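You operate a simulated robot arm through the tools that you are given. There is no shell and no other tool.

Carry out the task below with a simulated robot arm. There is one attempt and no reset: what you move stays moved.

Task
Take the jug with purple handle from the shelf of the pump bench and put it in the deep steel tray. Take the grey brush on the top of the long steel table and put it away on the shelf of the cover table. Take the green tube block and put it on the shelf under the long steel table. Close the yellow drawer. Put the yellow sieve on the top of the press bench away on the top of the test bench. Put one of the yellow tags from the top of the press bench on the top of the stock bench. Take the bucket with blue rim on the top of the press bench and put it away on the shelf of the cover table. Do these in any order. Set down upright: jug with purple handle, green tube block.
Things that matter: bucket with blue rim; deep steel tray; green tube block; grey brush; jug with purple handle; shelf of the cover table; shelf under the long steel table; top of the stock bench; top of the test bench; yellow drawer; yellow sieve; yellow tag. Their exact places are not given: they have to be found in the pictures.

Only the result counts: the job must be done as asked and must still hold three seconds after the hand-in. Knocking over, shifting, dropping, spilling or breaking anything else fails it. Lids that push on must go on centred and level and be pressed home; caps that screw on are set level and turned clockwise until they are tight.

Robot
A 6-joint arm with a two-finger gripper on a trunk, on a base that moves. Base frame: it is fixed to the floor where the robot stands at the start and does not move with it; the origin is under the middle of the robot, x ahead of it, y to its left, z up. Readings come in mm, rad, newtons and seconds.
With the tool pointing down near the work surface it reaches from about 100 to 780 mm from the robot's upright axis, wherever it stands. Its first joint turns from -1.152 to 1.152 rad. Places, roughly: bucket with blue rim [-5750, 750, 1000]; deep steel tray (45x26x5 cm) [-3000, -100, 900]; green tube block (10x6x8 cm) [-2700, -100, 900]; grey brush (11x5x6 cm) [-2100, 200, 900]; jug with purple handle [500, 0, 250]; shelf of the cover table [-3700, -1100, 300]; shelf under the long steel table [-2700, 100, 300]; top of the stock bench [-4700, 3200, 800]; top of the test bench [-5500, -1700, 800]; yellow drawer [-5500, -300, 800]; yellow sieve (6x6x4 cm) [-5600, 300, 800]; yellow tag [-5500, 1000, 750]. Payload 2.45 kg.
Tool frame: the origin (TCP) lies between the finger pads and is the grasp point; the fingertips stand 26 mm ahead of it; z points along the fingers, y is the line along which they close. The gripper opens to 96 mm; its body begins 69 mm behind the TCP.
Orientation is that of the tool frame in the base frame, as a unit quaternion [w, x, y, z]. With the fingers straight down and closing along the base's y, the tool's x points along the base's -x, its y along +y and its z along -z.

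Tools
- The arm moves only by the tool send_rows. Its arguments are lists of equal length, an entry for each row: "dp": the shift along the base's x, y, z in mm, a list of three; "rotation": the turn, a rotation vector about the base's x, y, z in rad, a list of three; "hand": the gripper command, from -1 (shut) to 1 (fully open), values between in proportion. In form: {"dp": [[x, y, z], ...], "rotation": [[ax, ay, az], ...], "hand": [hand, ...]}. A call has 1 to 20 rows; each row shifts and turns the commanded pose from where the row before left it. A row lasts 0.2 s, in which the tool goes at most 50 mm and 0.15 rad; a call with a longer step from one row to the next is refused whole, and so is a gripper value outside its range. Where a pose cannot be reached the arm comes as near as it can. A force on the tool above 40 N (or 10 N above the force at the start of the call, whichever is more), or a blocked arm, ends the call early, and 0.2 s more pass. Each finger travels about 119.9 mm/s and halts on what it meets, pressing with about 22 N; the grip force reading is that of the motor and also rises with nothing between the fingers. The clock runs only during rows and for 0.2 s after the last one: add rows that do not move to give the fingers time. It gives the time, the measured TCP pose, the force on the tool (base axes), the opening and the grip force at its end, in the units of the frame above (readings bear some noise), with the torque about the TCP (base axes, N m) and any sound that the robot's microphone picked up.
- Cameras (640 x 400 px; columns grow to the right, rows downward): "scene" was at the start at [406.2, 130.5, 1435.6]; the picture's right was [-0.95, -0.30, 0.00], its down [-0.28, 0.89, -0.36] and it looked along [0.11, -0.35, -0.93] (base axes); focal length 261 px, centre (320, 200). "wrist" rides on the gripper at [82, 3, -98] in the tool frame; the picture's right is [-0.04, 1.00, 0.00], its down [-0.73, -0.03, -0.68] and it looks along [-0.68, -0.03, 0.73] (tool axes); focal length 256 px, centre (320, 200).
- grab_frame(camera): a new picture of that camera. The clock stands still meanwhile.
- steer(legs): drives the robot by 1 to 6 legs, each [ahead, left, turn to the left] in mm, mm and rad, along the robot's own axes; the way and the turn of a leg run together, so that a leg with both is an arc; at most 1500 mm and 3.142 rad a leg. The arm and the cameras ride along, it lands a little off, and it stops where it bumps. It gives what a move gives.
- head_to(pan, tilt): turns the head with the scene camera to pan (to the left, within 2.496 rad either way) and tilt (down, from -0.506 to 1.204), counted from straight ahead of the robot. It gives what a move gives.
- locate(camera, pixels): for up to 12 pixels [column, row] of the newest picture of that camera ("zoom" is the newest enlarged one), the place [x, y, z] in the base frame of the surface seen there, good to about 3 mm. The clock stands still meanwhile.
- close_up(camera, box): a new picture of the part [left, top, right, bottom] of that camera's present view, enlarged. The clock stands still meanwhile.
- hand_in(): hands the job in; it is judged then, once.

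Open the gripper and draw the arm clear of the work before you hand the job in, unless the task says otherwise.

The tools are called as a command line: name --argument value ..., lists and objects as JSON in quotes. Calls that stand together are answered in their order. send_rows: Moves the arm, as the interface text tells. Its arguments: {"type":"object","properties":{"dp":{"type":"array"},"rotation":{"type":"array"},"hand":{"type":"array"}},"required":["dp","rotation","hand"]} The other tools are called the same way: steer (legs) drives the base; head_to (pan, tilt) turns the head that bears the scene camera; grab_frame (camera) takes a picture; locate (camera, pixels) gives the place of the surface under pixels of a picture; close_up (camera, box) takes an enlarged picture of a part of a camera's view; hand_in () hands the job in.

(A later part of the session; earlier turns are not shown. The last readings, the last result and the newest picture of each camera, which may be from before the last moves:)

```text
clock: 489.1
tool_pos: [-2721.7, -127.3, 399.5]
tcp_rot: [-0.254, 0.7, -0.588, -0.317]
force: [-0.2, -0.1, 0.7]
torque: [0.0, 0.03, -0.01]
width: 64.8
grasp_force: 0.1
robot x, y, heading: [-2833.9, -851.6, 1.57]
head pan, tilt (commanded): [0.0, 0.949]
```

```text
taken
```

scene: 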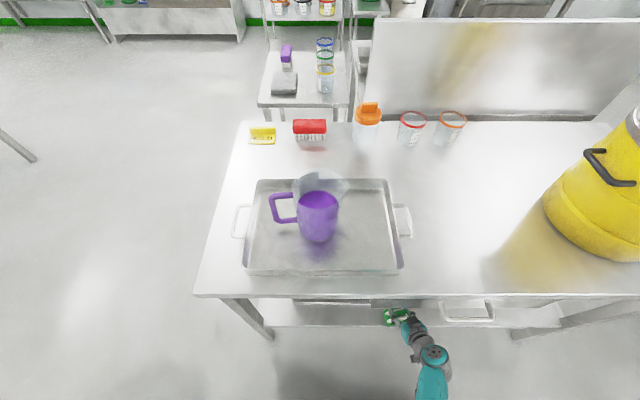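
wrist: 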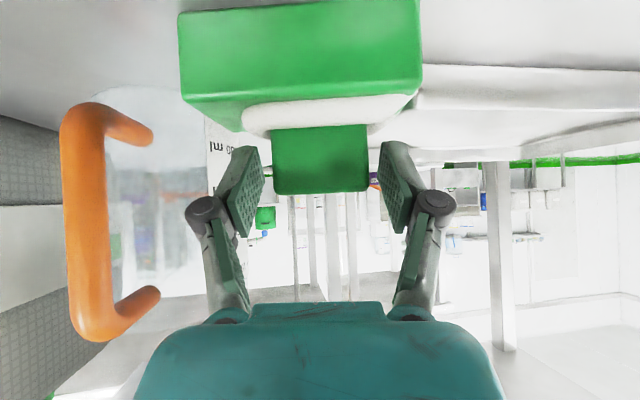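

Released; block upright. I rise 15 mm, draw back 120 mm and check.

send_rows --dp '[[0, 0, 8], [0, 0, 8], [0, -20, 0], [0, -30, 0], [0, -30, 5], [0, -30, 5], [0, 0, 0]]' --rotation '[[0, 0, 0], [0, 0, 0], [0, 0, 0], [0, 0, 0], [0, 0, 0], [0, 0, 0], [0, 0, 0]]' --hand '[0.35, 0.35, 0.35, 0.35, 0.35, 0.35, 0.35]'

grab_frame --camera "wrist"

```text
clock: 490.7
tool_pos: [-2721.9, -239.1, 426.8]
tcp_rot: [-0.255, 0.699, -0.587, -0.318]
force: [0.4, -1.0, 0.2]
torque: [-0.01, 0.01, -0.01]
width: 64.8
grasp_force: 0.1
robot x, y, heading: [-2835.7, -852.3, 1.573]
head pan, tilt (commanded): [0.0, 0.949]
```

```text
taken
```

wrist: 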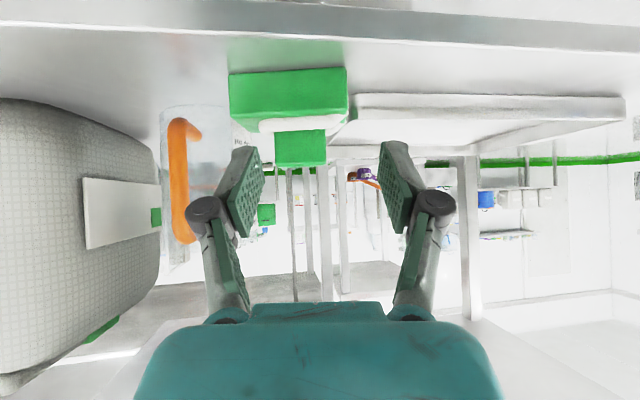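

The tube block stands upright on the shelf. Next the grey brush on the table top: I back off 350 mm, raise the arm again and strafe right toward x≈-2150.

steer --legs '[[-350, 0, 0]]'

send_rows --dp '[[0, 5, 15], [0, 10, 30], [0, 10, 35], [0, 10, 35], [0, 10, 35], [0, 10, 35], [0, 10, 35], [0, 10, 35], [0, 10, 35], [0, 10, 35], [0, 10, 35], [0, 10, 35], [0, 10, 35], [0, 10, 35], [0, 15, 35], [0, 15, 35], [0, 15, 35], [0, 10, 15], [0, 0, 0]]' --rotation '[[0, 0, 0], [0, 0, 0], [0, 0, 0], [0, 0, 0], [0, 0, 0], [0, 0, 0], [0, 0, 0], [0, 0, 0], [0, 0, 0], [0, 0, 0], [0, 0, 0], [0, 0, 0], [0, 0, 0], [0, 0, 0], [0, 0, 0], [0, 0, 0], [0, 0, 0], [0, 0, 0], [0, 0, 0]]' --hand '[0.35, 0.35, 0.35, 0.35, 0.35, 0.35, 0.35, 0.35, 0.35, 0.35, 0.35, 0.35, 0.35, 0.35, 0.35, 0.35, 0.35, 0.35, 0.35]'

steer --legs '[[0, -690, 0]]'

head_to --pan 0.0 --tilt 0.65

grab_frame --camera "scene"

```text
clock: 492.9
tool_pos: [-2722.5, -583.8, 425.5]
tcp_rot: [-0.254, 0.701, -0.586, -0.319]
force: [-0.1, 0.1, -1.0]
torque: [-0.02, 0.01, 0.02]
width: 64.9
grasp_force: 0.0
robot x, y, heading: [-2832.9, -1195.5, 1.579]
head pan, tilt (commanded): [0.0, 0.949]
```

```text
clock: 496.9
tool_pos: [-2722.2, -393.7, 1011.5]
tcp_rot: [-0.253, 0.701, -0.586, -0.318]
force: [-0.7, 0.2, -0.4]
torque: [-0.02, 0.0, -0.01]
width: 64.8
grasp_force: 0.0
robot x, y, heading: [-2830.7, -1195.2, 1.577]
head pan, tilt (commanded): [0.0, 0.949]
```

```text
clock: 500.8
tool_pos: [-2020.5, -389.4, 1011.9]
tcp_rot: [-0.254, 0.7, -0.587, -0.318]
force: [-0.3, 1.3, 1.2]
torque: [0.01, 0.0, 0.01]
width: 64.6
grasp_force: 0.1
robot x, y, heading: [-2136.2, -1194.8, 1.572]
head pan, tilt (commanded): [0.0, 0.949]
```

```text
clock: 501.6
tool_pos: [-2021.2, -390.5, 1011.9]
tcp_rot: [-0.254, 0.7, -0.587, -0.318]
force: [0.1, 0.1, 0.3]
torque: [-0.02, 0.0, 0.02]
width: 64.9
grasp_force: 0.0
robot x, y, heading: [-2131.1, -1191.5, 1.579]
head pan, tilt (commanded): [0.0, 0.649]
```

```text
taken
```

scene: 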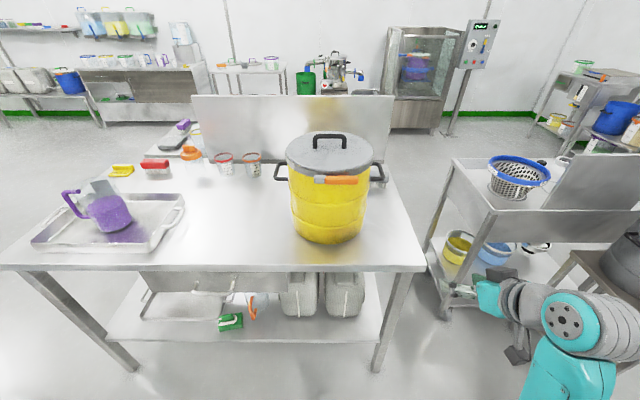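

I don't see the brush from here; the yellow drum at (330,190) hides the area. I measure the drum and look from a different head angle.

locate --camera "scene" --pixels '[[330, 235], [295, 200], [368, 190], [330, 150], [425, 270], [400, 185], [390, 160], [395, 220], [280, 172], [378, 172], [470, 190], [440, 160]]'

close_up --camera "scene" --box '[230, 100, 450, 280]'

```text
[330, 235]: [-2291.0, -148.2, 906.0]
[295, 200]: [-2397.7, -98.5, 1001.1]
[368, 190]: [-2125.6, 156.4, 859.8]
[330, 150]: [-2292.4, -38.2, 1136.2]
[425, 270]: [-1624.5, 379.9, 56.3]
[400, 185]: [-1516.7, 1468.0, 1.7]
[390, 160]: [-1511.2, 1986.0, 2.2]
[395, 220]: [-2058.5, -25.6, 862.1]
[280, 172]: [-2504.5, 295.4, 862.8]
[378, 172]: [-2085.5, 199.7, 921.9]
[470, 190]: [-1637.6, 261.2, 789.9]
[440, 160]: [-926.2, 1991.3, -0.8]
```

```text
2.22 times, centred on (340, 190) of scene
```

zoom: 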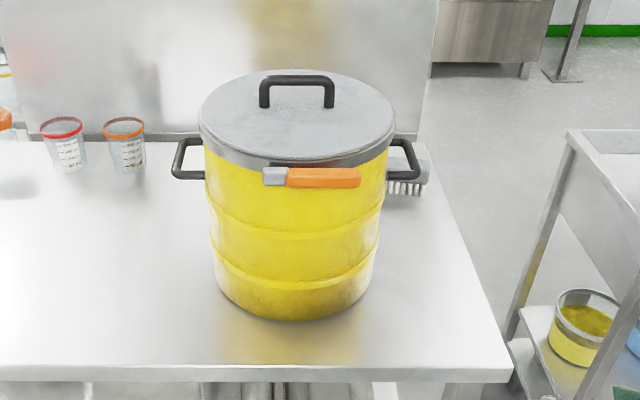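

The grey brush peeks out behind the drum's right handle at zoom (410,175), about (-2085,200,922). I strafe right 130 mm to see it better.

steer --legs '[[0, -130, 0]]'

head_to --pan 0.0 --tilt 0.6

grab_frame --camera "scene"

close_up --camera "scene" --box '[220, 110, 400, 240]'

```text
clock: 502.9
tool_pos: [-1885.3, -391.0, 1010.3]
tcp_rot: [-0.255, 0.698, -0.589, -0.317]
force: [0.2, -0.8, -0.8]
torque: [0.0, -0.03, 0.01]
width: 64.7
grasp_force: 0.1
robot x, y, heading: [-2004.4, -1189.3, 1.569]
head pan, tilt (commanded): [0.0, 0.649]
```

```text
clock: 503.5
tool_pos: [-1885.0, -390.3, 1011.3]
tcp_rot: [-0.255, 0.698, -0.59, -0.317]
force: [0.3, -0.1, 0.0]
torque: [0.02, -0.01, -0.01]
width: 65.0
grasp_force: 0.0
robot x, y, heading: [-2003.3, -1188.8, 1.572]
head pan, tilt (commanded): [0.0, 0.6]
```

```text
taken
```

scene: 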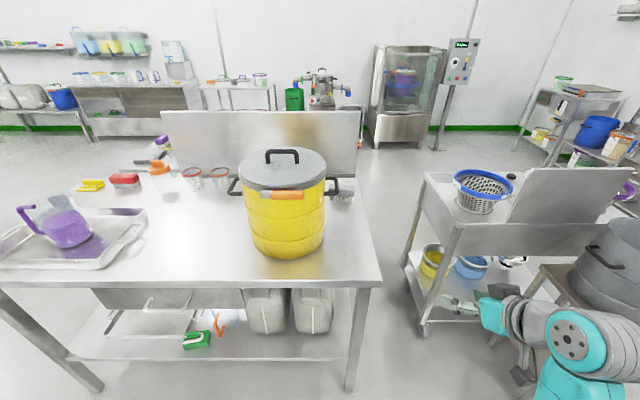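

```text
3.08 times, centred on (310, 175) of scene
```

zoom: 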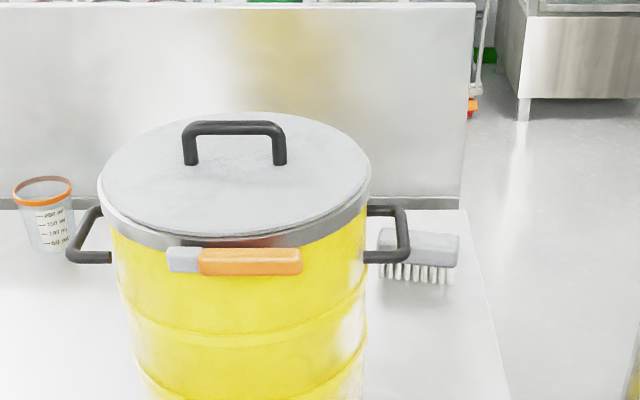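

Now the brush shows at zoom (380–460,230–285), long axis roughly along x. I measure it.

locate --camera "zoom" --pixels '[[425, 240], [455, 245], [440, 232], [455, 235], [390, 232], [430, 255], [450, 280], [420, 282], [410, 238], [405, 210], [385, 260], [450, 330]]'

```text
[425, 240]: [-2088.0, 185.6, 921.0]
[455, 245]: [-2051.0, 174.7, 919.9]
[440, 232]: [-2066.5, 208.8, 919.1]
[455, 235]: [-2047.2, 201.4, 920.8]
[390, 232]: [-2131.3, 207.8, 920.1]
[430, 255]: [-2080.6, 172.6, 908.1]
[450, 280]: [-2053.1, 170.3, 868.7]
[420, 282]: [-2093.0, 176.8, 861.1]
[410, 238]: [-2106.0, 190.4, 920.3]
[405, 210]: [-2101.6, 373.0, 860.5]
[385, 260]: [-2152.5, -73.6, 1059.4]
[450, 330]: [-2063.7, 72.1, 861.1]
```

The brush (≈110 mm along x, 50 mm along y, top z 921, centre ≈(-2095,195)) must be pinched across y, so the tool should point along -x. I test in free air whether the wrist can yaw that far.

send_rows --dp '[[0, 0, 0], [0, 0, 0], [0, 0, 0], [0, 0, 0], [0, 0, 0], [0, 0, 0], [0, 0, 0], [0, 0, 0]]' --rotation '[[0, 0, 0.12], [0, 0, 0.12], [0, 0, 0.12], [0, 0, 0.12], [0, 0, 0.12], [0, 0, 0.12], [0, 0, 0.12], [0, 0, 0]]' --hand '[0.35, 0.35, 0.35, 0.35, 0.35, 0.35, 0.35, 0.35]'

grab_frame --camera "scene"

```text
clock: 505.3
tool_pos: [-1908.2, -349.3, 964.3]
tcp_rot: [-0.11, 0.875, -0.254, -0.398]
force: [-0.8, -0.7, -0.4]
torque: [-0.01, 0.01, 0.0]
width: 64.5
grasp_force: 0.1
out of reach, approached as far as the arm can: row 5, 6, 7
robot x, y, heading: [-2002.9, -1189.4, 1.571]
head pan, tilt (commanded): [0.0, 0.6]
```

```text
taken
```

scene: 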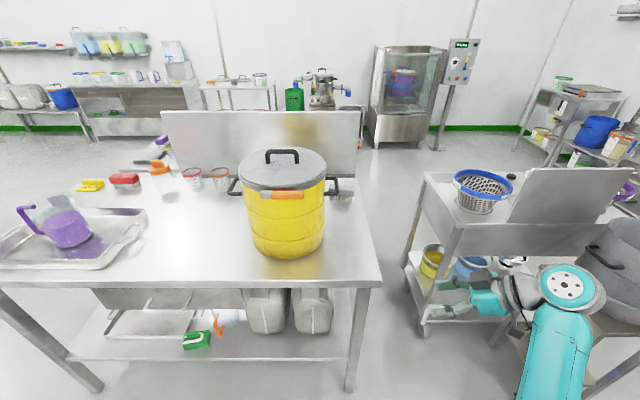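

The wrist yaws to ~148° with z 964 reachable. I push the yaw another 0.3 rad toward -x and see.

send_rows --dp '[[0, 0, 0], [0, 0, 0], [0, 0, 0], [0, 0, 0]]' --rotation '[[0, 0, 0.1], [0, 0, 0.1], [0, 0, 0.1], [0, 0, 0]]' --hand '[0.5, 0.6, 0.6, 0.6]'

```text
clock: 506.3
tool_pos: [-1947.0, -297.3, 904.9]
tcp_rot: [-0.048, 0.904, -0.119, -0.408]
force: [-0.8, -0.7, 0.2]
torque: [0.02, 0.02, 0.0]
width: 76.8
grasp_force: 0.1
out of reach, approached as far as the arm can: row 1, 2, 3
robot x, y, heading: [-2002.0, -1190.5, 1.573]
head pan, tilt (commanded): [0.0, 0.6]
```

At azimuth ~166° the arm holds z 905 at ~893 mm reach — just right for the brush. I drive to the start point right of the brush, fingers wide open.

steer --legs '[[455, 34, 0]]'

send_rows --dp '[[0, 0, 0], [0, 0, 0]]' --rotation '[[0, 0, 0], [0, 0, 0]]' --hand '[1, 1]'

grab_frame --camera "wrist"

grab_frame --camera "scene"

```text
clock: 509.2
tool_pos: [-1979.1, 153.8, 905.1]
tcp_rot: [-0.047, 0.904, -0.122, -0.407]
force: [0.4, -0.3, 0.4]
torque: [0.02, 0.03, 0.02]
width: 76.5
grasp_force: 0.1
robot x, y, heading: [-2035.0, -740.2, 1.57]
head pan, tilt (commanded): [0.0, 0.6]
stopped in leg 1: the robot was blocked; the commanded pose is now the measured one
```

```text
clock: 509.8
tool_pos: [-1978.6, 154.8, 904.1]
tcp_rot: [-0.048, 0.904, -0.122, -0.408]
force: [0.2, 0.2, -0.1]
torque: [0.01, 0.0, 0.02]
width: 95.8
grasp_force: 0.1
robot x, y, heading: [-2035.5, -740.6, 1.569]
head pan, tilt (commanded): [0.0, 0.6]
```

```text
taken
```

wrist: 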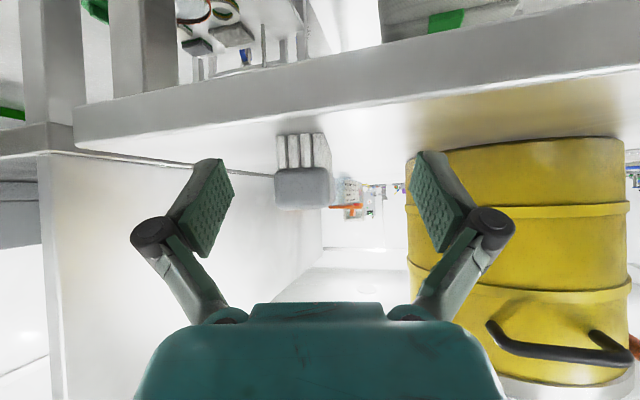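

```text
taken
```

scene: 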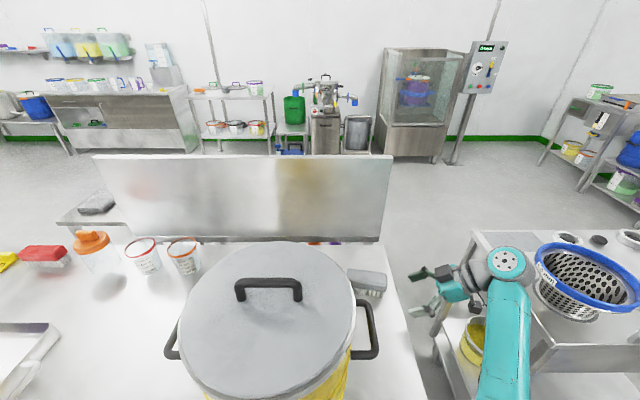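

The drive reported a block near the end. I look down-right to see what is close.

head_to --pan -0.6 --tilt 1.0

grab_frame --camera "scene"

head_to --pan 0.3 --tilt 1.15

grab_frame --camera "scene"

```text
clock: 510.8
tool_pos: [-1980.0, 154.9, 904.6]
tcp_rot: [-0.048, 0.904, -0.122, -0.407]
force: [0.7, 0.5, -1.3]
torque: [0.02, 0.02, 0.01]
width: 95.8
grasp_force: 0.0
robot x, y, heading: [-2039.0, -740.0, 1.572]
head pan, tilt (commanded): [-0.6, 1.0]
```

```text
taken
```

scene: 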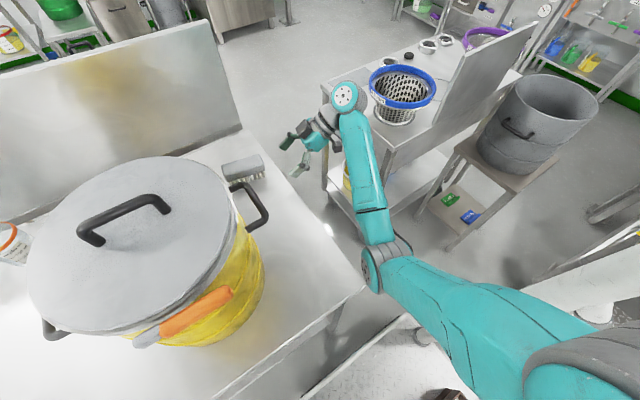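

```text
clock: 512.0
tool_pos: [-1979.2, 154.6, 905.4]
tcp_rot: [-0.046, 0.904, -0.121, -0.407]
force: [-0.1, 0.8, 0.5]
torque: [0.04, -0.02, -0.02]
width: 95.8
grasp_force: 0.1
robot x, y, heading: [-2036.2, -738.3, 1.573]
head pan, tilt (commanded): [0.3, 1.15]
```

```text
taken
```

scene: 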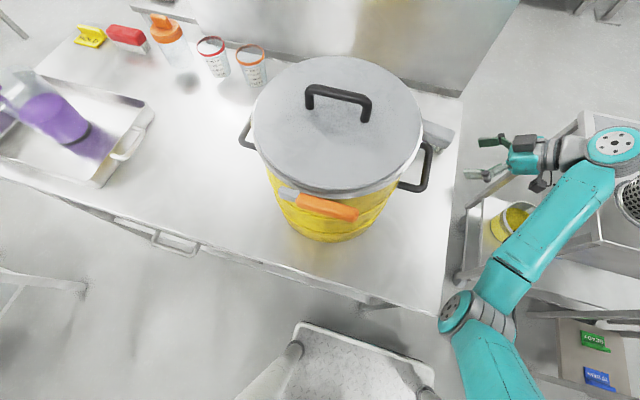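

The forearm passes over the colander cart's corner. I measure forearm and cart heights to see if they touch.

locate --camera "scene" --pixels '[[610, 145], [590, 175], [560, 215], [520, 265], [480, 310], [585, 120], [600, 235], [515, 220], [470, 205], [560, 300], [540, 315], [630, 260]]'

```text
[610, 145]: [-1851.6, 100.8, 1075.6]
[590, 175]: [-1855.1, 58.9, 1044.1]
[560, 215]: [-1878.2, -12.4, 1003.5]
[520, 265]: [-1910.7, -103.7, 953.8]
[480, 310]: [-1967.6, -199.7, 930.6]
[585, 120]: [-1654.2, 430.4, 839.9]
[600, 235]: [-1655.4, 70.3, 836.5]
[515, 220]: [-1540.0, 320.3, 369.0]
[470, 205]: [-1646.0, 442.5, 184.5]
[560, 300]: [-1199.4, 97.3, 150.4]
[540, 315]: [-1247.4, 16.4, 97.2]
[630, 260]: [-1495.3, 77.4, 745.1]
```

The elbow (≈(-1968,-200), low at z≈870) met the long table's corner. I back off 80 mm at once and measure the table's end edge.

steer --legs '[[-80, 0, 0]]'

grab_frame --camera "scene"

locate --camera "scene" --pixels '[[445, 290], [440, 300], [450, 270], [455, 200], [460, 130], [430, 290], [400, 300], [440, 160], [420, 140], [435, 145]]'

```text
clock: 513.1
tool_pos: [-1978.5, 73.6, 904.9]
tcp_rot: [-0.048, 0.904, -0.123, -0.407]
force: [-0.9, 0.9, -0.1]
torque: [0.0, 0.03, 0.0]
width: 96.1
grasp_force: 0.1
robot x, y, heading: [-2032.5, -823.2, 1.569]
head pan, tilt (commanded): [0.3, 1.15]
```

```text
taken
```

scene: 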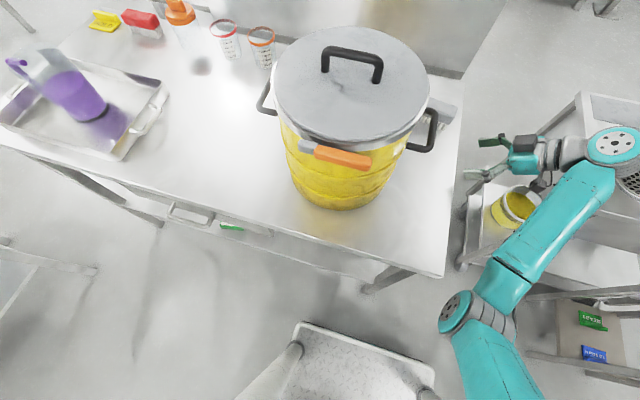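

```text
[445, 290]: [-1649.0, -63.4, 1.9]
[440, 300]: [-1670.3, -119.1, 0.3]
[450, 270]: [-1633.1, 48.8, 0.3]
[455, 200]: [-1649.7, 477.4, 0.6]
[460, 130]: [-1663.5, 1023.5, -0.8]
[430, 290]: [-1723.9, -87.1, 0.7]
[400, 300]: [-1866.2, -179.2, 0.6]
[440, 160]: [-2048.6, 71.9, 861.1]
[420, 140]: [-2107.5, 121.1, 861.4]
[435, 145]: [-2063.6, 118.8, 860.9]
```

I locate the table's end edge and corner more exactly.

locate --camera "scene" --pixels '[[443, 272], [440, 268], [448, 220], [452, 180], [458, 130], [462, 90], [435, 262], [444, 240], [480, 310], [452, 310], [440, 320]]'

```text
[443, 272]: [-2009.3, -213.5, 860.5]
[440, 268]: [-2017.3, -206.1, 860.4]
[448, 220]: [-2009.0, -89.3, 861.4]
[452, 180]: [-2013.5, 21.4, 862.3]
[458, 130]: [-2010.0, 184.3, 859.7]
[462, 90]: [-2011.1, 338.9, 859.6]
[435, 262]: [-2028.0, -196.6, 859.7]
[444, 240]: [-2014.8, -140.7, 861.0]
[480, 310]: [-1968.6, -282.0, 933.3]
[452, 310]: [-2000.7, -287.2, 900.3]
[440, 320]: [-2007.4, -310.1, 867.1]
```

The table ends at x≈-2004, so the elbow must stay right of it: I need to stand further right and turned left. I check the space to my right and behind first.

steer --legs '[[-300, 0, 0]]'

head_to --pan -1.3 --tilt 0.7

grab_frame --camera "scene"

locate --camera "scene" --pixels '[[320, 300], [250, 250], [200, 200], [150, 250], [300, 200], [350, 250], [400, 300], [450, 300], [250, 150], [120, 300], [380, 200], [200, 330]]'

```text
clock: 515.1
tool_pos: [-1988.2, -234.3, 904.6]
tcp_rot: [-0.046, 0.905, -0.117, -0.407]
force: [-0.3, 0.2, -0.3]
torque: [-0.04, 0.0, 0.0]
width: 96.2
grasp_force: 0.0
robot x, y, heading: [-2033.1, -1131.7, 1.583]
head pan, tilt (commanded): [0.3, 1.15]
```

```text
clock: 516.8
tool_pos: [-1987.8, -233.4, 904.8]
tcp_rot: [-0.046, 0.905, -0.117, -0.407]
force: [-0.8, 0.8, -0.7]
torque: [0.01, -0.02, 0.02]
width: 96.2
grasp_force: 0.1
robot x, y, heading: [-2033.5, -1127.7, 1.581]
head pan, tilt (commanded): [-1.3, 0.7]
```

```text
taken
```

scene: 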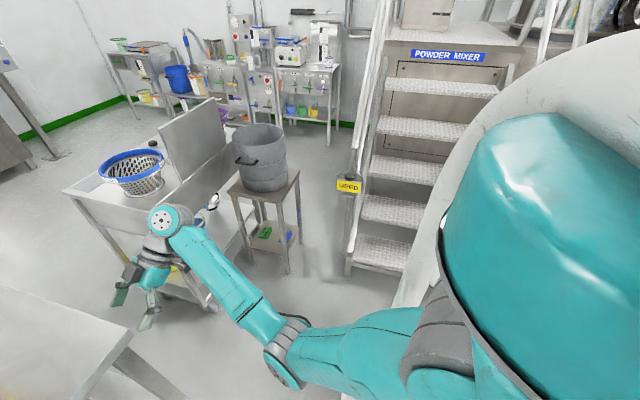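

```text
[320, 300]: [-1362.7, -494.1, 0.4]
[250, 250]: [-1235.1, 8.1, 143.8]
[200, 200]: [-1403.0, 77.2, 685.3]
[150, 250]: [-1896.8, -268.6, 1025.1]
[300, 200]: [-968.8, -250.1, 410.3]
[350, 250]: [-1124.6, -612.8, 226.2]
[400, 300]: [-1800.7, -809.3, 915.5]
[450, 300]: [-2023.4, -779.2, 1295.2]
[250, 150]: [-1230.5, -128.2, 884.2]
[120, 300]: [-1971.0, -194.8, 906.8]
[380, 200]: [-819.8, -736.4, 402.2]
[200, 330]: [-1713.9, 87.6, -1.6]
```

There is room: stairs start at x≈-1125, cart at x≥-1655. I move right ~330 mm, then turn left 0.43 rad.

steer --legs '[[0, -330, 0], [0, 0, 0.42]]'

send_rows --dp '[[0, 0, 0], [0, 0, 0], [0, 0, 0], [0, 0, 0], [0, 0, 0]]' --rotation '[[0, 0, -0.08], [0, 0, -0.08], [0, 0, -0.08], [0, 0, -0.08], [0, 0, 0]]' --hand '[1, 1, 1, 1, 1]'

head_to --pan -0.2 --tilt 0.8

grab_frame --camera "scene"

```text
clock: 518.7
tool_pos: [-1714.2, -229.8, 904.8]
tcp_rot: [-0.061, 0.899, -0.152, -0.406]
force: [0.4, -0.8, -0.2]
torque: [-0.01, 0.02, 0.02]
width: 95.8
grasp_force: 0.0
robot x, y, heading: [-1829.2, -1116.4, 1.506]
head pan, tilt (commanded): [-1.3, 0.7]
stopped in leg 1: the robot was blocked; the commanded pose is now the measured one
```

```text
clock: 519.9
tool_pos: [-1714.2, -228.4, 903.9]
tcp_rot: [-0.126, 0.863, -0.296, -0.39]
force: [0.8, 0.0, -0.4]
torque: [0.01, 0.03, 0.0]
width: 96.1
grasp_force: 0.0
robot x, y, heading: [-1832.7, -1115.8, 1.504]
head pan, tilt (commanded): [-1.3, 0.7]
```

```text
clock: 521.3
tool_pos: [-1714.1, -228.9, 905.1]
tcp_rot: [-0.125, 0.863, -0.294, -0.39]
force: [-0.2, -1.4, 0.1]
torque: [-0.01, 0.01, 0.02]
width: 95.9
grasp_force: 0.1
robot x, y, heading: [-1827.7, -1117.8, 1.506]
head pan, tilt (commanded): [-0.201, 0.799]
```

```text
taken
```

scene: 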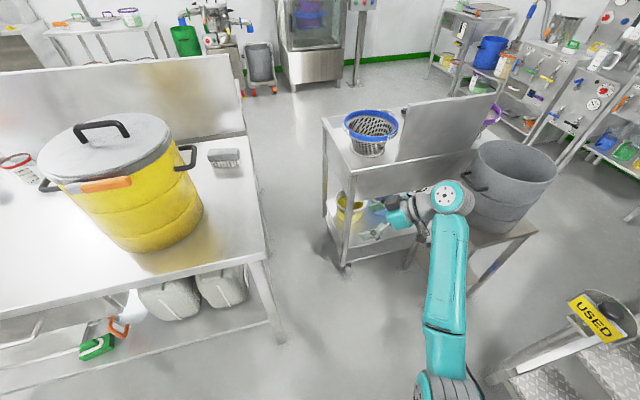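

Blocked again — my rear-right corner may have met the wheeled kettle frame. I look back-right to check.

head_to --pan -2.3 --tilt 0.8

grab_frame --camera "scene"

locate --camera "scene" --pixels '[[100, 200], [200, 200], [300, 250], [400, 250], [150, 300], [250, 300], [350, 200], [450, 200], [500, 250], [550, 300], [400, 150], [300, 150]]'

```text
clock: 523.3
tool_pos: [-1713.3, -228.9, 905.0]
tcp_rot: [-0.125, 0.863, -0.294, -0.39]
force: [-0.1, 2.1, -0.5]
torque: [0.02, -0.01, 0.02]
width: 96.1
grasp_force: 0.0
robot x, y, heading: [-1828.1, -1116.6, 1.499]
head pan, tilt (commanded): [-2.3, 0.799]
```

```text
taken
```

scene: 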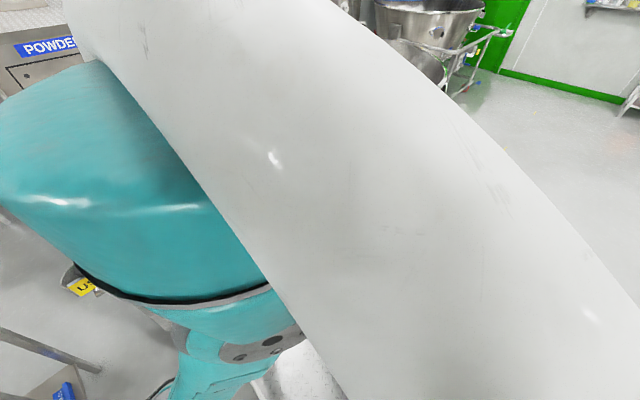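

```text
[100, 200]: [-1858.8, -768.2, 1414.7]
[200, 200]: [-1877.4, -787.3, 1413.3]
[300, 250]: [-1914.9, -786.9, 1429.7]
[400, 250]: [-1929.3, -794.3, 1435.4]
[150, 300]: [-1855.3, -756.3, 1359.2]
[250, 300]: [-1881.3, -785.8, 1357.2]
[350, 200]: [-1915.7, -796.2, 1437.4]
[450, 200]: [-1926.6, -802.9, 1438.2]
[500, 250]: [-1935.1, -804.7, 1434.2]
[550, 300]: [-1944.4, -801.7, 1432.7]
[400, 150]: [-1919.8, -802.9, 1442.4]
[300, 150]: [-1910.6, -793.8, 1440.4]
```

My own body hides that view. I move 120 mm left, away from it, and look to the right side.

steer --legs '[[60, 100, 0]]'

head_to --pan 2.45 --tilt 0.8

grab_frame --camera "scene"

head_to --pan -1.75 --tilt 0.8

grab_frame --camera "scene"

```text
clock: 524.5
tool_pos: [-1811.5, -162.7, 904.7]
tcp_rot: [-0.126, 0.863, -0.295, -0.391]
force: [0.5, 0.3, 0.1]
torque: [0.01, -0.01, 0.02]
width: 96.1
grasp_force: 0.1
robot x, y, heading: [-1923.1, -1055.5, 1.501]
head pan, tilt (commanded): [-2.3, 0.799]
```

```text
clock: 528.3
tool_pos: [-1811.6, -161.3, 904.1]
tcp_rot: [-0.124, 0.863, -0.294, -0.391]
force: [0.5, -0.6, 0.9]
torque: [0.0, 0.0, 0.02]
width: 96.1
grasp_force: 0.0
robot x, y, heading: [-1925.1, -1053.3, 1.502]
head pan, tilt (commanded): [2.45, 0.799]
```

```text
taken
```

scene: 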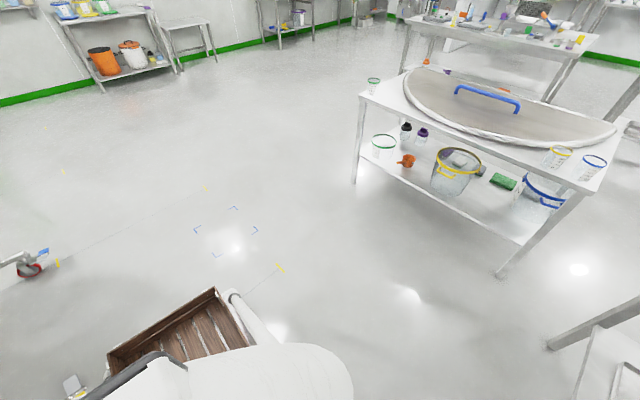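

```text
clock: 531.7
tool_pos: [-1812.2, -163.8, 903.9]
tcp_rot: [-0.126, 0.863, -0.295, -0.39]
force: [0.5, 0.0, 0.2]
torque: [-0.01, 0.0, 0.0]
width: 96.4
grasp_force: 0.1
robot x, y, heading: [-1932.3, -1050.8, 1.503]
head pan, tilt (commanded): [-1.751, 0.799]
```

```text
taken
```

scene: 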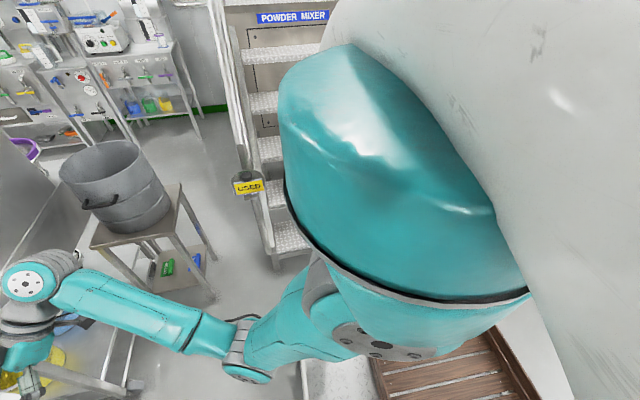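

Something yellow/blue is near my rear at (75,385). I move further left to see the kettle frame's wheel and its floor marks.

steer --legs '[[0, 350, 0.07]]'

head_to --pan -2.45 --tilt 0.6

grab_frame --camera "scene"

head_to --pan 2.49 --tilt 0.6

grab_frame --camera "scene"

```text
clock: 533.9
tool_pos: [-2218.1, -146.2, 904.5]
tcp_rot: [-0.11, 0.873, -0.262, -0.395]
force: [3.5, -1.8, -1.3]
torque: [-0.02, 0.03, -0.18]
width: 96.1
grasp_force: 0.0
robot x, y, heading: [-2265.8, -1037.4, 1.575]
head pan, tilt (commanded): [-1.751, 0.799]
```

```text
clock: 535.0
tool_pos: [-2217.8, -146.0, 904.8]
tcp_rot: [-0.111, 0.874, -0.262, -0.395]
force: [2.0, -1.4, 0.4]
torque: [0.05, -0.01, -0.09]
width: 96.2
grasp_force: 0.1
robot x, y, heading: [-2267.4, -1040.8, 1.574]
head pan, tilt (commanded): [-2.45, 0.6]
```

```text
taken
```

scene: 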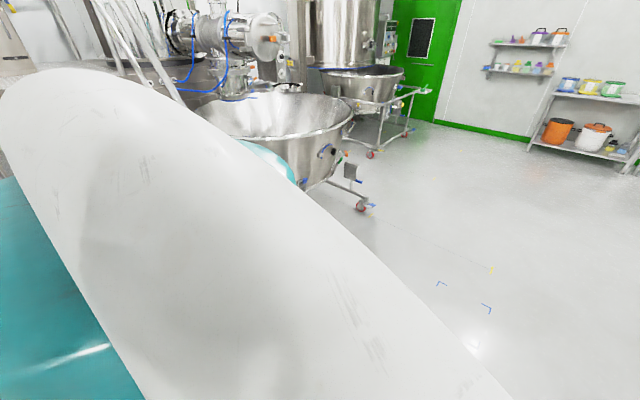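

```text
clock: 538.9
tool_pos: [-2218.8, -146.1, 903.8]
tcp_rot: [-0.11, 0.874, -0.262, -0.394]
force: [1.3, -1.7, -0.7]
torque: [-0.06, 0.05, -0.12]
width: 96.1
grasp_force: 0.0
robot x, y, heading: [-2269.1, -1040.2, 1.576]
head pan, tilt (commanded): [2.491, 0.6]
```

```text
taken
```

scene: 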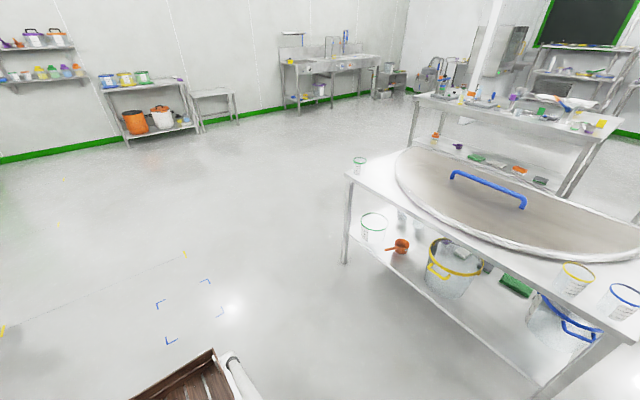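

My extended gripper has touched the yellow drum (3 N side force). I move right away from it at once and check.

steer --legs '[[0, -130, 0]]'

head_to --pan 0.0 --tilt 0.75

grab_frame --camera "scene"

locate --camera "scene" --pixels '[[250, 250], [280, 250], [310, 250], [280, 180], [280, 130], [230, 200], [340, 200], [250, 170], [320, 170], [280, 290]]'

```text
clock: 540.1
tool_pos: [-2088.1, -145.7, 903.9]
tcp_rot: [-0.111, 0.874, -0.263, -0.394]
force: [-0.6, -0.2, 0.0]
torque: [0.01, 0.0, 0.02]
width: 96.0
grasp_force: 0.1
robot x, y, heading: [-2141.2, -1039.5, 1.571]
head pan, tilt (commanded): [2.491, 0.6]
```

```text
clock: 542.4
tool_pos: [-2088.0, -145.1, 905.0]
tcp_rot: [-0.111, 0.873, -0.263, -0.395]
force: [-0.5, -0.5, -0.1]
torque: [-0.03, -0.01, 0.01]
width: 96.0
grasp_force: 0.0
robot x, y, heading: [-2138.2, -1038.8, 1.573]
head pan, tilt (commanded): [0.0, 0.75]
```

```text
taken
```

scene: 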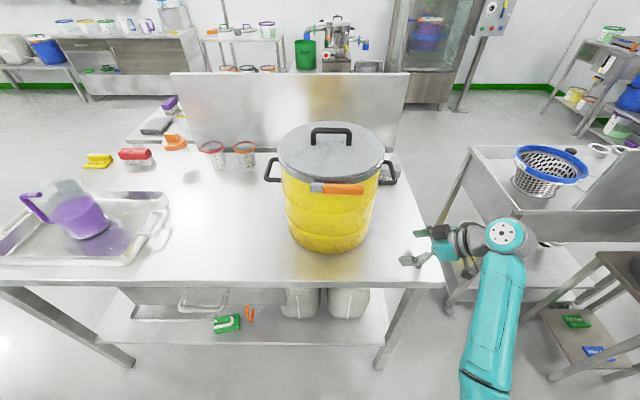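

```text
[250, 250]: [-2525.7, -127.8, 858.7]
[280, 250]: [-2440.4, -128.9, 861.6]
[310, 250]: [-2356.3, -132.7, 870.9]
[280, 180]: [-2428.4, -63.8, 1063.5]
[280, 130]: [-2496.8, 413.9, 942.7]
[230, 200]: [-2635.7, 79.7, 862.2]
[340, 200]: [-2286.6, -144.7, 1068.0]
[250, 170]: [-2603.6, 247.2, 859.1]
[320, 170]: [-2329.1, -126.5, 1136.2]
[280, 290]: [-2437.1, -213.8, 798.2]
```

I zoom on the drum to compare its position with the earlier measurement.

close_up --camera "scene" --box '[240, 110, 460, 280]'

locate --camera "zoom" --pixels '[[255, 370], [240, 250], [140, 200], [150, 230], [350, 230], [355, 250], [250, 100], [250, 30], [390, 150], [75, 150], [100, 95], [400, 120]]'

```text
2.35 times, centred on (350, 195) of scene
```

zoom: 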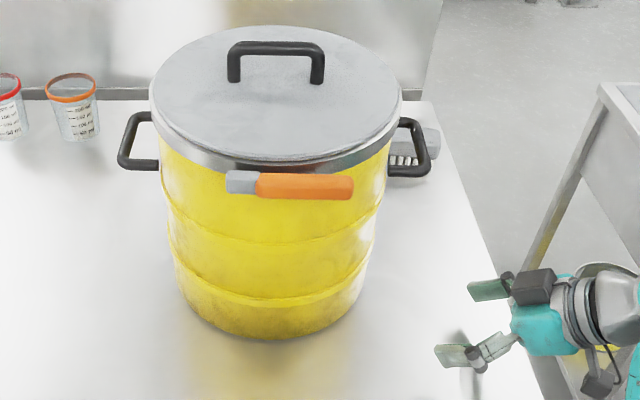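

```text
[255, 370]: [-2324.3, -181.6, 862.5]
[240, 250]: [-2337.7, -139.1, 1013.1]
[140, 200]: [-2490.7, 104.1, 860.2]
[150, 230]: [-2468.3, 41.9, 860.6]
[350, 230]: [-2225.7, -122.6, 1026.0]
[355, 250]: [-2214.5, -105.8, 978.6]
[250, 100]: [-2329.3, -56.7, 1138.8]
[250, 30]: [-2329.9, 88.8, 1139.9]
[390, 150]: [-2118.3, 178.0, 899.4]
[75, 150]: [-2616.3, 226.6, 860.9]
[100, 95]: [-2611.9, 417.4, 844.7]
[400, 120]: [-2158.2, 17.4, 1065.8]
```

The drum reads the same centre (≈(-2295,-20)) within noise, so it did not move. New plan: keep heading 90°, shift right 213 mm, then swing the arm left, then drive forward so the elbow stays right of the table's end.

steer --legs '[[0, -213, 0]]'

send_rows --dp '[[-20, -6, 0], [-25, -6, 0], [-25, -6, 0], [-25, -6, 0], [-25, -6, 0], [-25, -6, 0], [-25, -6, 0], [0, 0, 0]]' --rotation '[[0, 0, 0], [0, 0, 0.05], [0, 0, 0.05], [0, 0, 0.05], [0, 0, 0.05], [0, 0, 0.05], [0, 0, 0.05], [0, 0, 0]]' --hand '[1, 1, 1, 1, 1, 1, 1, 1]'

grab_frame --camera "scene"

```text
clock: 544.0
tool_pos: [-1873.4, -143.7, 904.8]
tcp_rot: [-0.11, 0.874, -0.262, -0.395]
force: [0.6, -0.1, 0.6]
torque: [-0.01, 0.01, 0.03]
width: 95.8
grasp_force: 0.0
robot x, y, heading: [-1925.3, -1039.4, 1.576]
head pan, tilt (commanded): [0.0, 0.75]
```

```text
clock: 545.8
tool_pos: [-2047.2, -185.7, 904.5]
tcp_rot: [-0.051, 0.903, -0.129, -0.406]
force: [0.0, 0.0, 0.9]
torque: [-0.02, 0.01, 0.02]
width: 96.2
grasp_force: 0.1
robot x, y, heading: [-1926.5, -1036.1, 1.577]
head pan, tilt (commanded): [0.0, 0.75]
```

```text
taken
```

scene: 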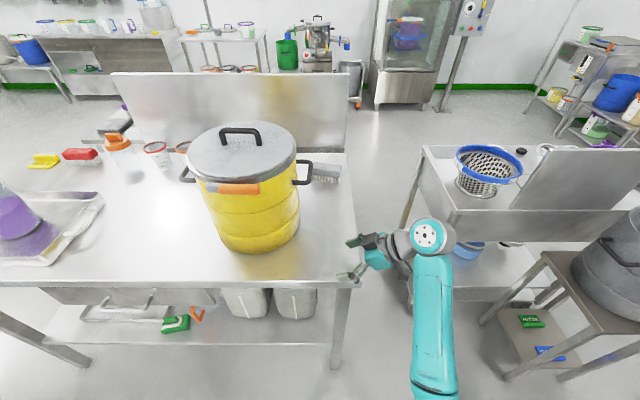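

Reached without trouble. I try raising the hand ~50 mm at this yaw.

send_rows --dp '[[0, 0, 15], [0, 0, 15], [0, 0, 20], [0, 0, 0]]' --rotation '[[0, 0, 0], [0, 0, 0], [0, 0, 0], [0, 0, 0]]' --hand '[1, 1, 1, 1]'

```text
clock: 546.8
tool_pos: [-2045.5, -185.8, 954.4]
tcp_rot: [-0.05, 0.903, -0.129, -0.407]
force: [-0.2, 0.0, 0.1]
torque: [0.01, -0.01, 0.0]
width: 96.1
grasp_force: 0.0
robot x, y, heading: [-1927.4, -1036.4, 1.578]
head pan, tilt (commanded): [0.0, 0.75]
```

z 954 works here. Now I drive forward 335 and right 168 mm, keeping the elbow clear of the table end.

steer --legs '[[0, -168, 0], [335, 0, 0]]'

grab_frame --camera "scene"

grab_frame --camera "wrist"

```text
clock: 550.1
tool_pos: [-1880.2, 154.5, 953.6]
tcp_rot: [-0.051, 0.903, -0.129, -0.407]
force: [0.2, 0.3, 0.4]
torque: [0.01, 0.0, 0.02]
width: 95.9
grasp_force: 0.1
robot x, y, heading: [-1762.7, -697.8, 1.577]
head pan, tilt (commanded): [0.0, 0.75]
```

```text
taken
```

scene: 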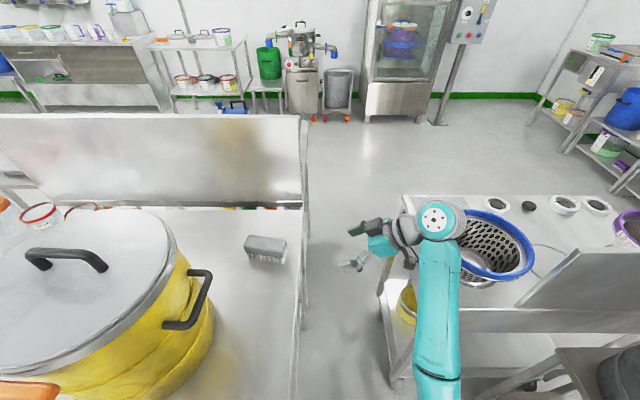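

```text
taken
```

wrist: 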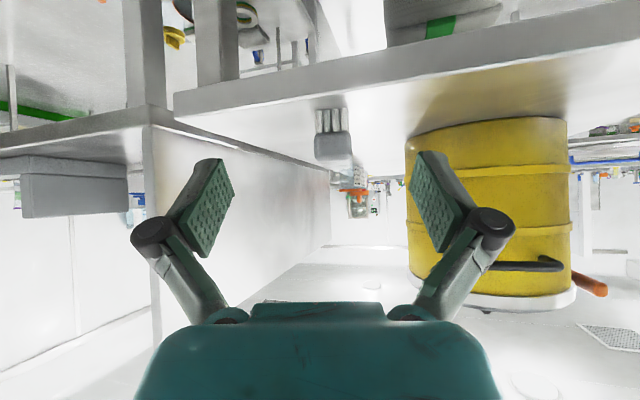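

No bump this time; the brush is in clear view at (265,248). I measure its corners.

close_up --camera "scene" --box '[220, 210, 320, 290]'

locate --camera "zoom" --pixels '[[260, 155], [370, 150], [255, 180], [365, 205], [300, 140], [270, 215], [350, 240], [310, 190], [330, 170], [275, 150], [360, 200], [362, 155]]'

```text
5.00 times, centred on (270, 250) of scene
```

zoom: 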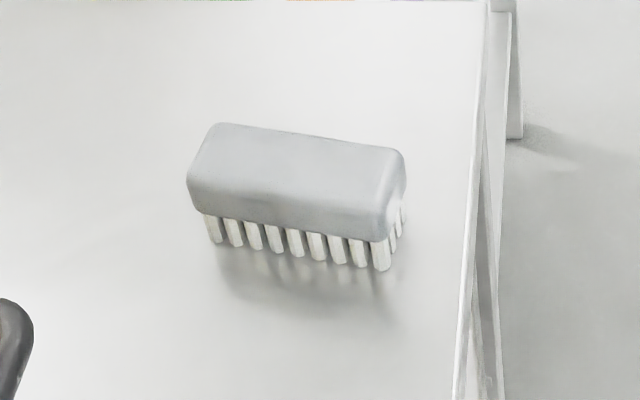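

```text
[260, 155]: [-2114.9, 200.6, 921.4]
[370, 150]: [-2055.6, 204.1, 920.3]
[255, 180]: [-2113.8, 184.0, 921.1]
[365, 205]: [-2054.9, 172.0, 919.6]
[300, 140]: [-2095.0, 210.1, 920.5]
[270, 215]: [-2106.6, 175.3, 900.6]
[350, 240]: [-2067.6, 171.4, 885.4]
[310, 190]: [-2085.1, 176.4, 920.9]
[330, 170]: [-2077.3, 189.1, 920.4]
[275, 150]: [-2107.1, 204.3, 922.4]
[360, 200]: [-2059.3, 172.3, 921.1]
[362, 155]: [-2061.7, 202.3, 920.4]
```

Brush: centre ≈(-2095,193), long axis azimuth ≈171°, top z 921. I yaw +0.1 rad and swing the hand over it at z≈954.

send_rows --dp '[[-20, 4, 0], [-24, 4, 0], [-24, 4, 0], [-24, 4, 0], [-24, 4, 0], [-24, 4, 0], [-24, 4, 0], [-24, 4, 0], [-22, 6, 0], [0, 0, 0]]' --rotation '[[0, 0, 0.02], [0, 0, 0.02], [0, 0, 0.02], [0, 0, 0.02], [0, 0, 0.02], [0, 0, 0], [0, 0, 0], [0, 0, 0], [0, 0, 0], [0, 0, 0]]' --hand '[1, 1, 1, 1, 1, 1, 1, 1, 1, 1]'

grab_frame --camera "wrist"

grab_frame --camera "scene"

```text
clock: 552.3
tool_pos: [-2089.3, 191.7, 953.3]
tcp_rot: [-0.03, 0.908, -0.084, -0.408]
force: [-0.6, 0.5, 0.6]
torque: [0.02, 0.01, -0.01]
width: 96.0
grasp_force: 0.1
robot x, y, heading: [-1760.7, -697.2, 1.579]
head pan, tilt (commanded): [0.0, 0.75]
```

```text
taken
```

wrist: 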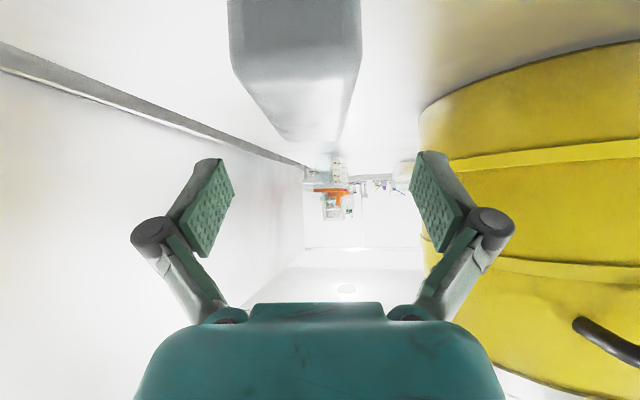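

```text
taken
```

scene: 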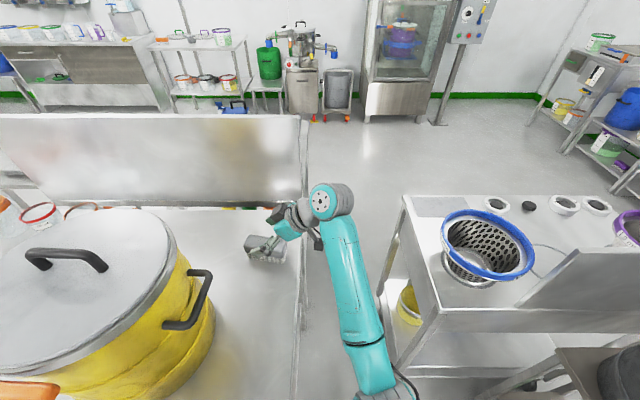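

The brush sits at (295,70) between the open fingers, slightly left. I locate it to centre.

locate --camera "wrist" --pixels '[[295, 120], [250, 90], [345, 90], [240, 60], [355, 60], [295, 80], [235, 30], [358, 30]]'

```text
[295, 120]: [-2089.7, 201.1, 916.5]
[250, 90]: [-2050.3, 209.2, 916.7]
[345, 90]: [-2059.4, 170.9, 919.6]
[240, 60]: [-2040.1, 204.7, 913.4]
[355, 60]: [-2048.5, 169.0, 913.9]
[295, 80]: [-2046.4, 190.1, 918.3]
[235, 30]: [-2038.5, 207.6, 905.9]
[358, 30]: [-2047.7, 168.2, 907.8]
```

Centre ≈(-2095,196). I shift +4 mm in y and descend to z≈904.

send_rows --dp '[[-4, 4, 0], [0, 0, -15], [0, 0, -15], [0, 0, -12], [0, 0, -7], [0, 0, 0]]' --rotation '[[0, 0, 0], [0, 0, 0], [0, 0, 0], [0, 0, 0], [0, 0, 0], [0, 0, 0]]' --hand '[1, 1, 1, 1, 1, 1]'

grab_frame --camera "wrist"

```text
clock: 553.7
tool_pos: [-2094.3, 197.1, 904.2]
tcp_rot: [-0.03, 0.909, -0.084, -0.408]
force: [0.0, -0.8, 0.1]
torque: [0.02, 0.03, -0.01]
width: 95.9
grasp_force: 0.1
robot x, y, heading: [-1756.3, -697.7, 1.579]
head pan, tilt (commanded): [0.0, 0.75]
```

```text
taken
```

wrist: 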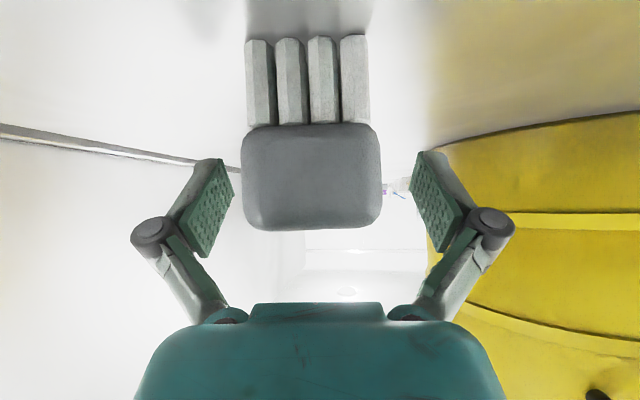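

The brush block is between the pads. I close the fingers.

send_rows --dp '[[0, 0, 0], [0, 0, 0], [0, 0, 0], [0, 0, 0], [0, 0, 0]]' --rotation '[[0, 0, 0], [0, 0, 0], [0, 0, 0], [0, 0, 0], [0, 0, 0]]' --hand '[0.5, 0.1, -0.4, -1, -1]'

grab_frame --camera "wrist"

```text
clock: 554.9
tool_pos: [-2094.4, 196.2, 904.2]
tcp_rot: [-0.03, 0.908, -0.083, -0.409]
force: [0.5, 0.7, 1.3]
torque: [0.0, 0.07, -0.02]
width: 44.5
grasp_force: 21.9
robot x, y, heading: [-1760.1, -697.3, 1.57]
head pan, tilt (commanded): [0.0, 0.75]
```

```text
taken
```

wrist: 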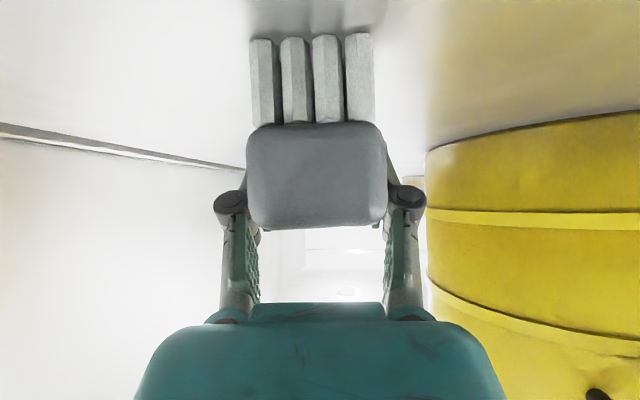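

Gripped at 44.5 mm. I lift ~45 mm and swing the arm right, off the table.

send_rows --dp '[[0, 0, 6], [0, 0, 12], [0, 0, 15], [0, 0, 12], [0, 0, 0]]' --rotation '[[0, 0, 0], [0, 0, 0], [0, 0, 0], [0, 0, 0], [0, 0, 0]]' --hand '[-1, -1, -1, -1, -1]'

send_rows --dp '[[15, -3, 0], [22, -4, 0], [24, -4, 0], [24, -4, 0], [24, -4, 0], [24, -4, 0], [24, -4, 0], [20, -4, 0], [15, -4, 0], [0, 0, 0]]' --rotation '[[0, 0, 0], [0, 0, 0], [0, 0, 0], [0, 0, 0], [0, 0, 0], [0, 0, -0.02], [0, 0, -0.02], [0, 0, -0.02], [0, 0, -0.02], [0, 0, 0]]' --hand '[-1, -1, -1, -1, -1, -1, -1, -1, -1, -1]'

grab_frame --camera "wrist"

grab_frame --camera "scene"

```text
clock: 556.1
tool_pos: [-2094.7, 197.8, 949.6]
tcp_rot: [-0.03, 0.908, -0.084, -0.409]
force: [0.5, 0.6, -0.7]
torque: [0.0, -0.01, -0.03]
width: 44.4
grasp_force: 21.9
robot x, y, heading: [-1758.6, -697.2, 1.581]
head pan, tilt (commanded): [0.0, 0.75]
```

```text
clock: 558.3
tool_pos: [-1901.6, 162.0, 950.5]
tcp_rot: [-0.046, 0.904, -0.12, -0.407]
force: [-0.2, -0.4, -2.1]
torque: [-0.03, -0.02, -0.01]
width: 44.6
grasp_force: 22.0
robot x, y, heading: [-1759.7, -696.9, 1.574]
head pan, tilt (commanded): [0.0, 0.75]
```

```text
taken
```

wrist: 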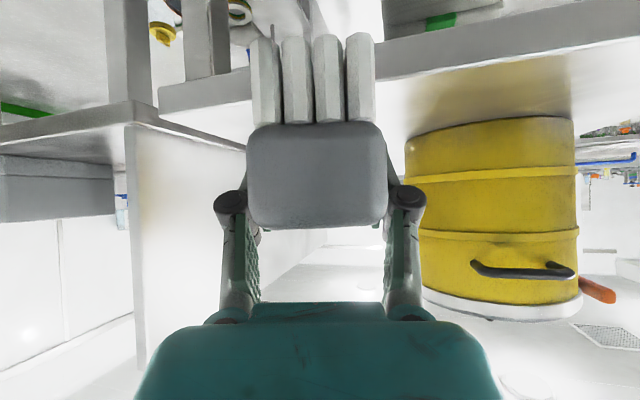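

```text
taken
```

scene: 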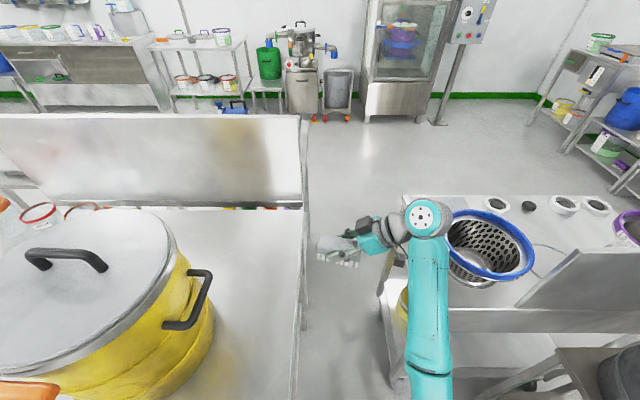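

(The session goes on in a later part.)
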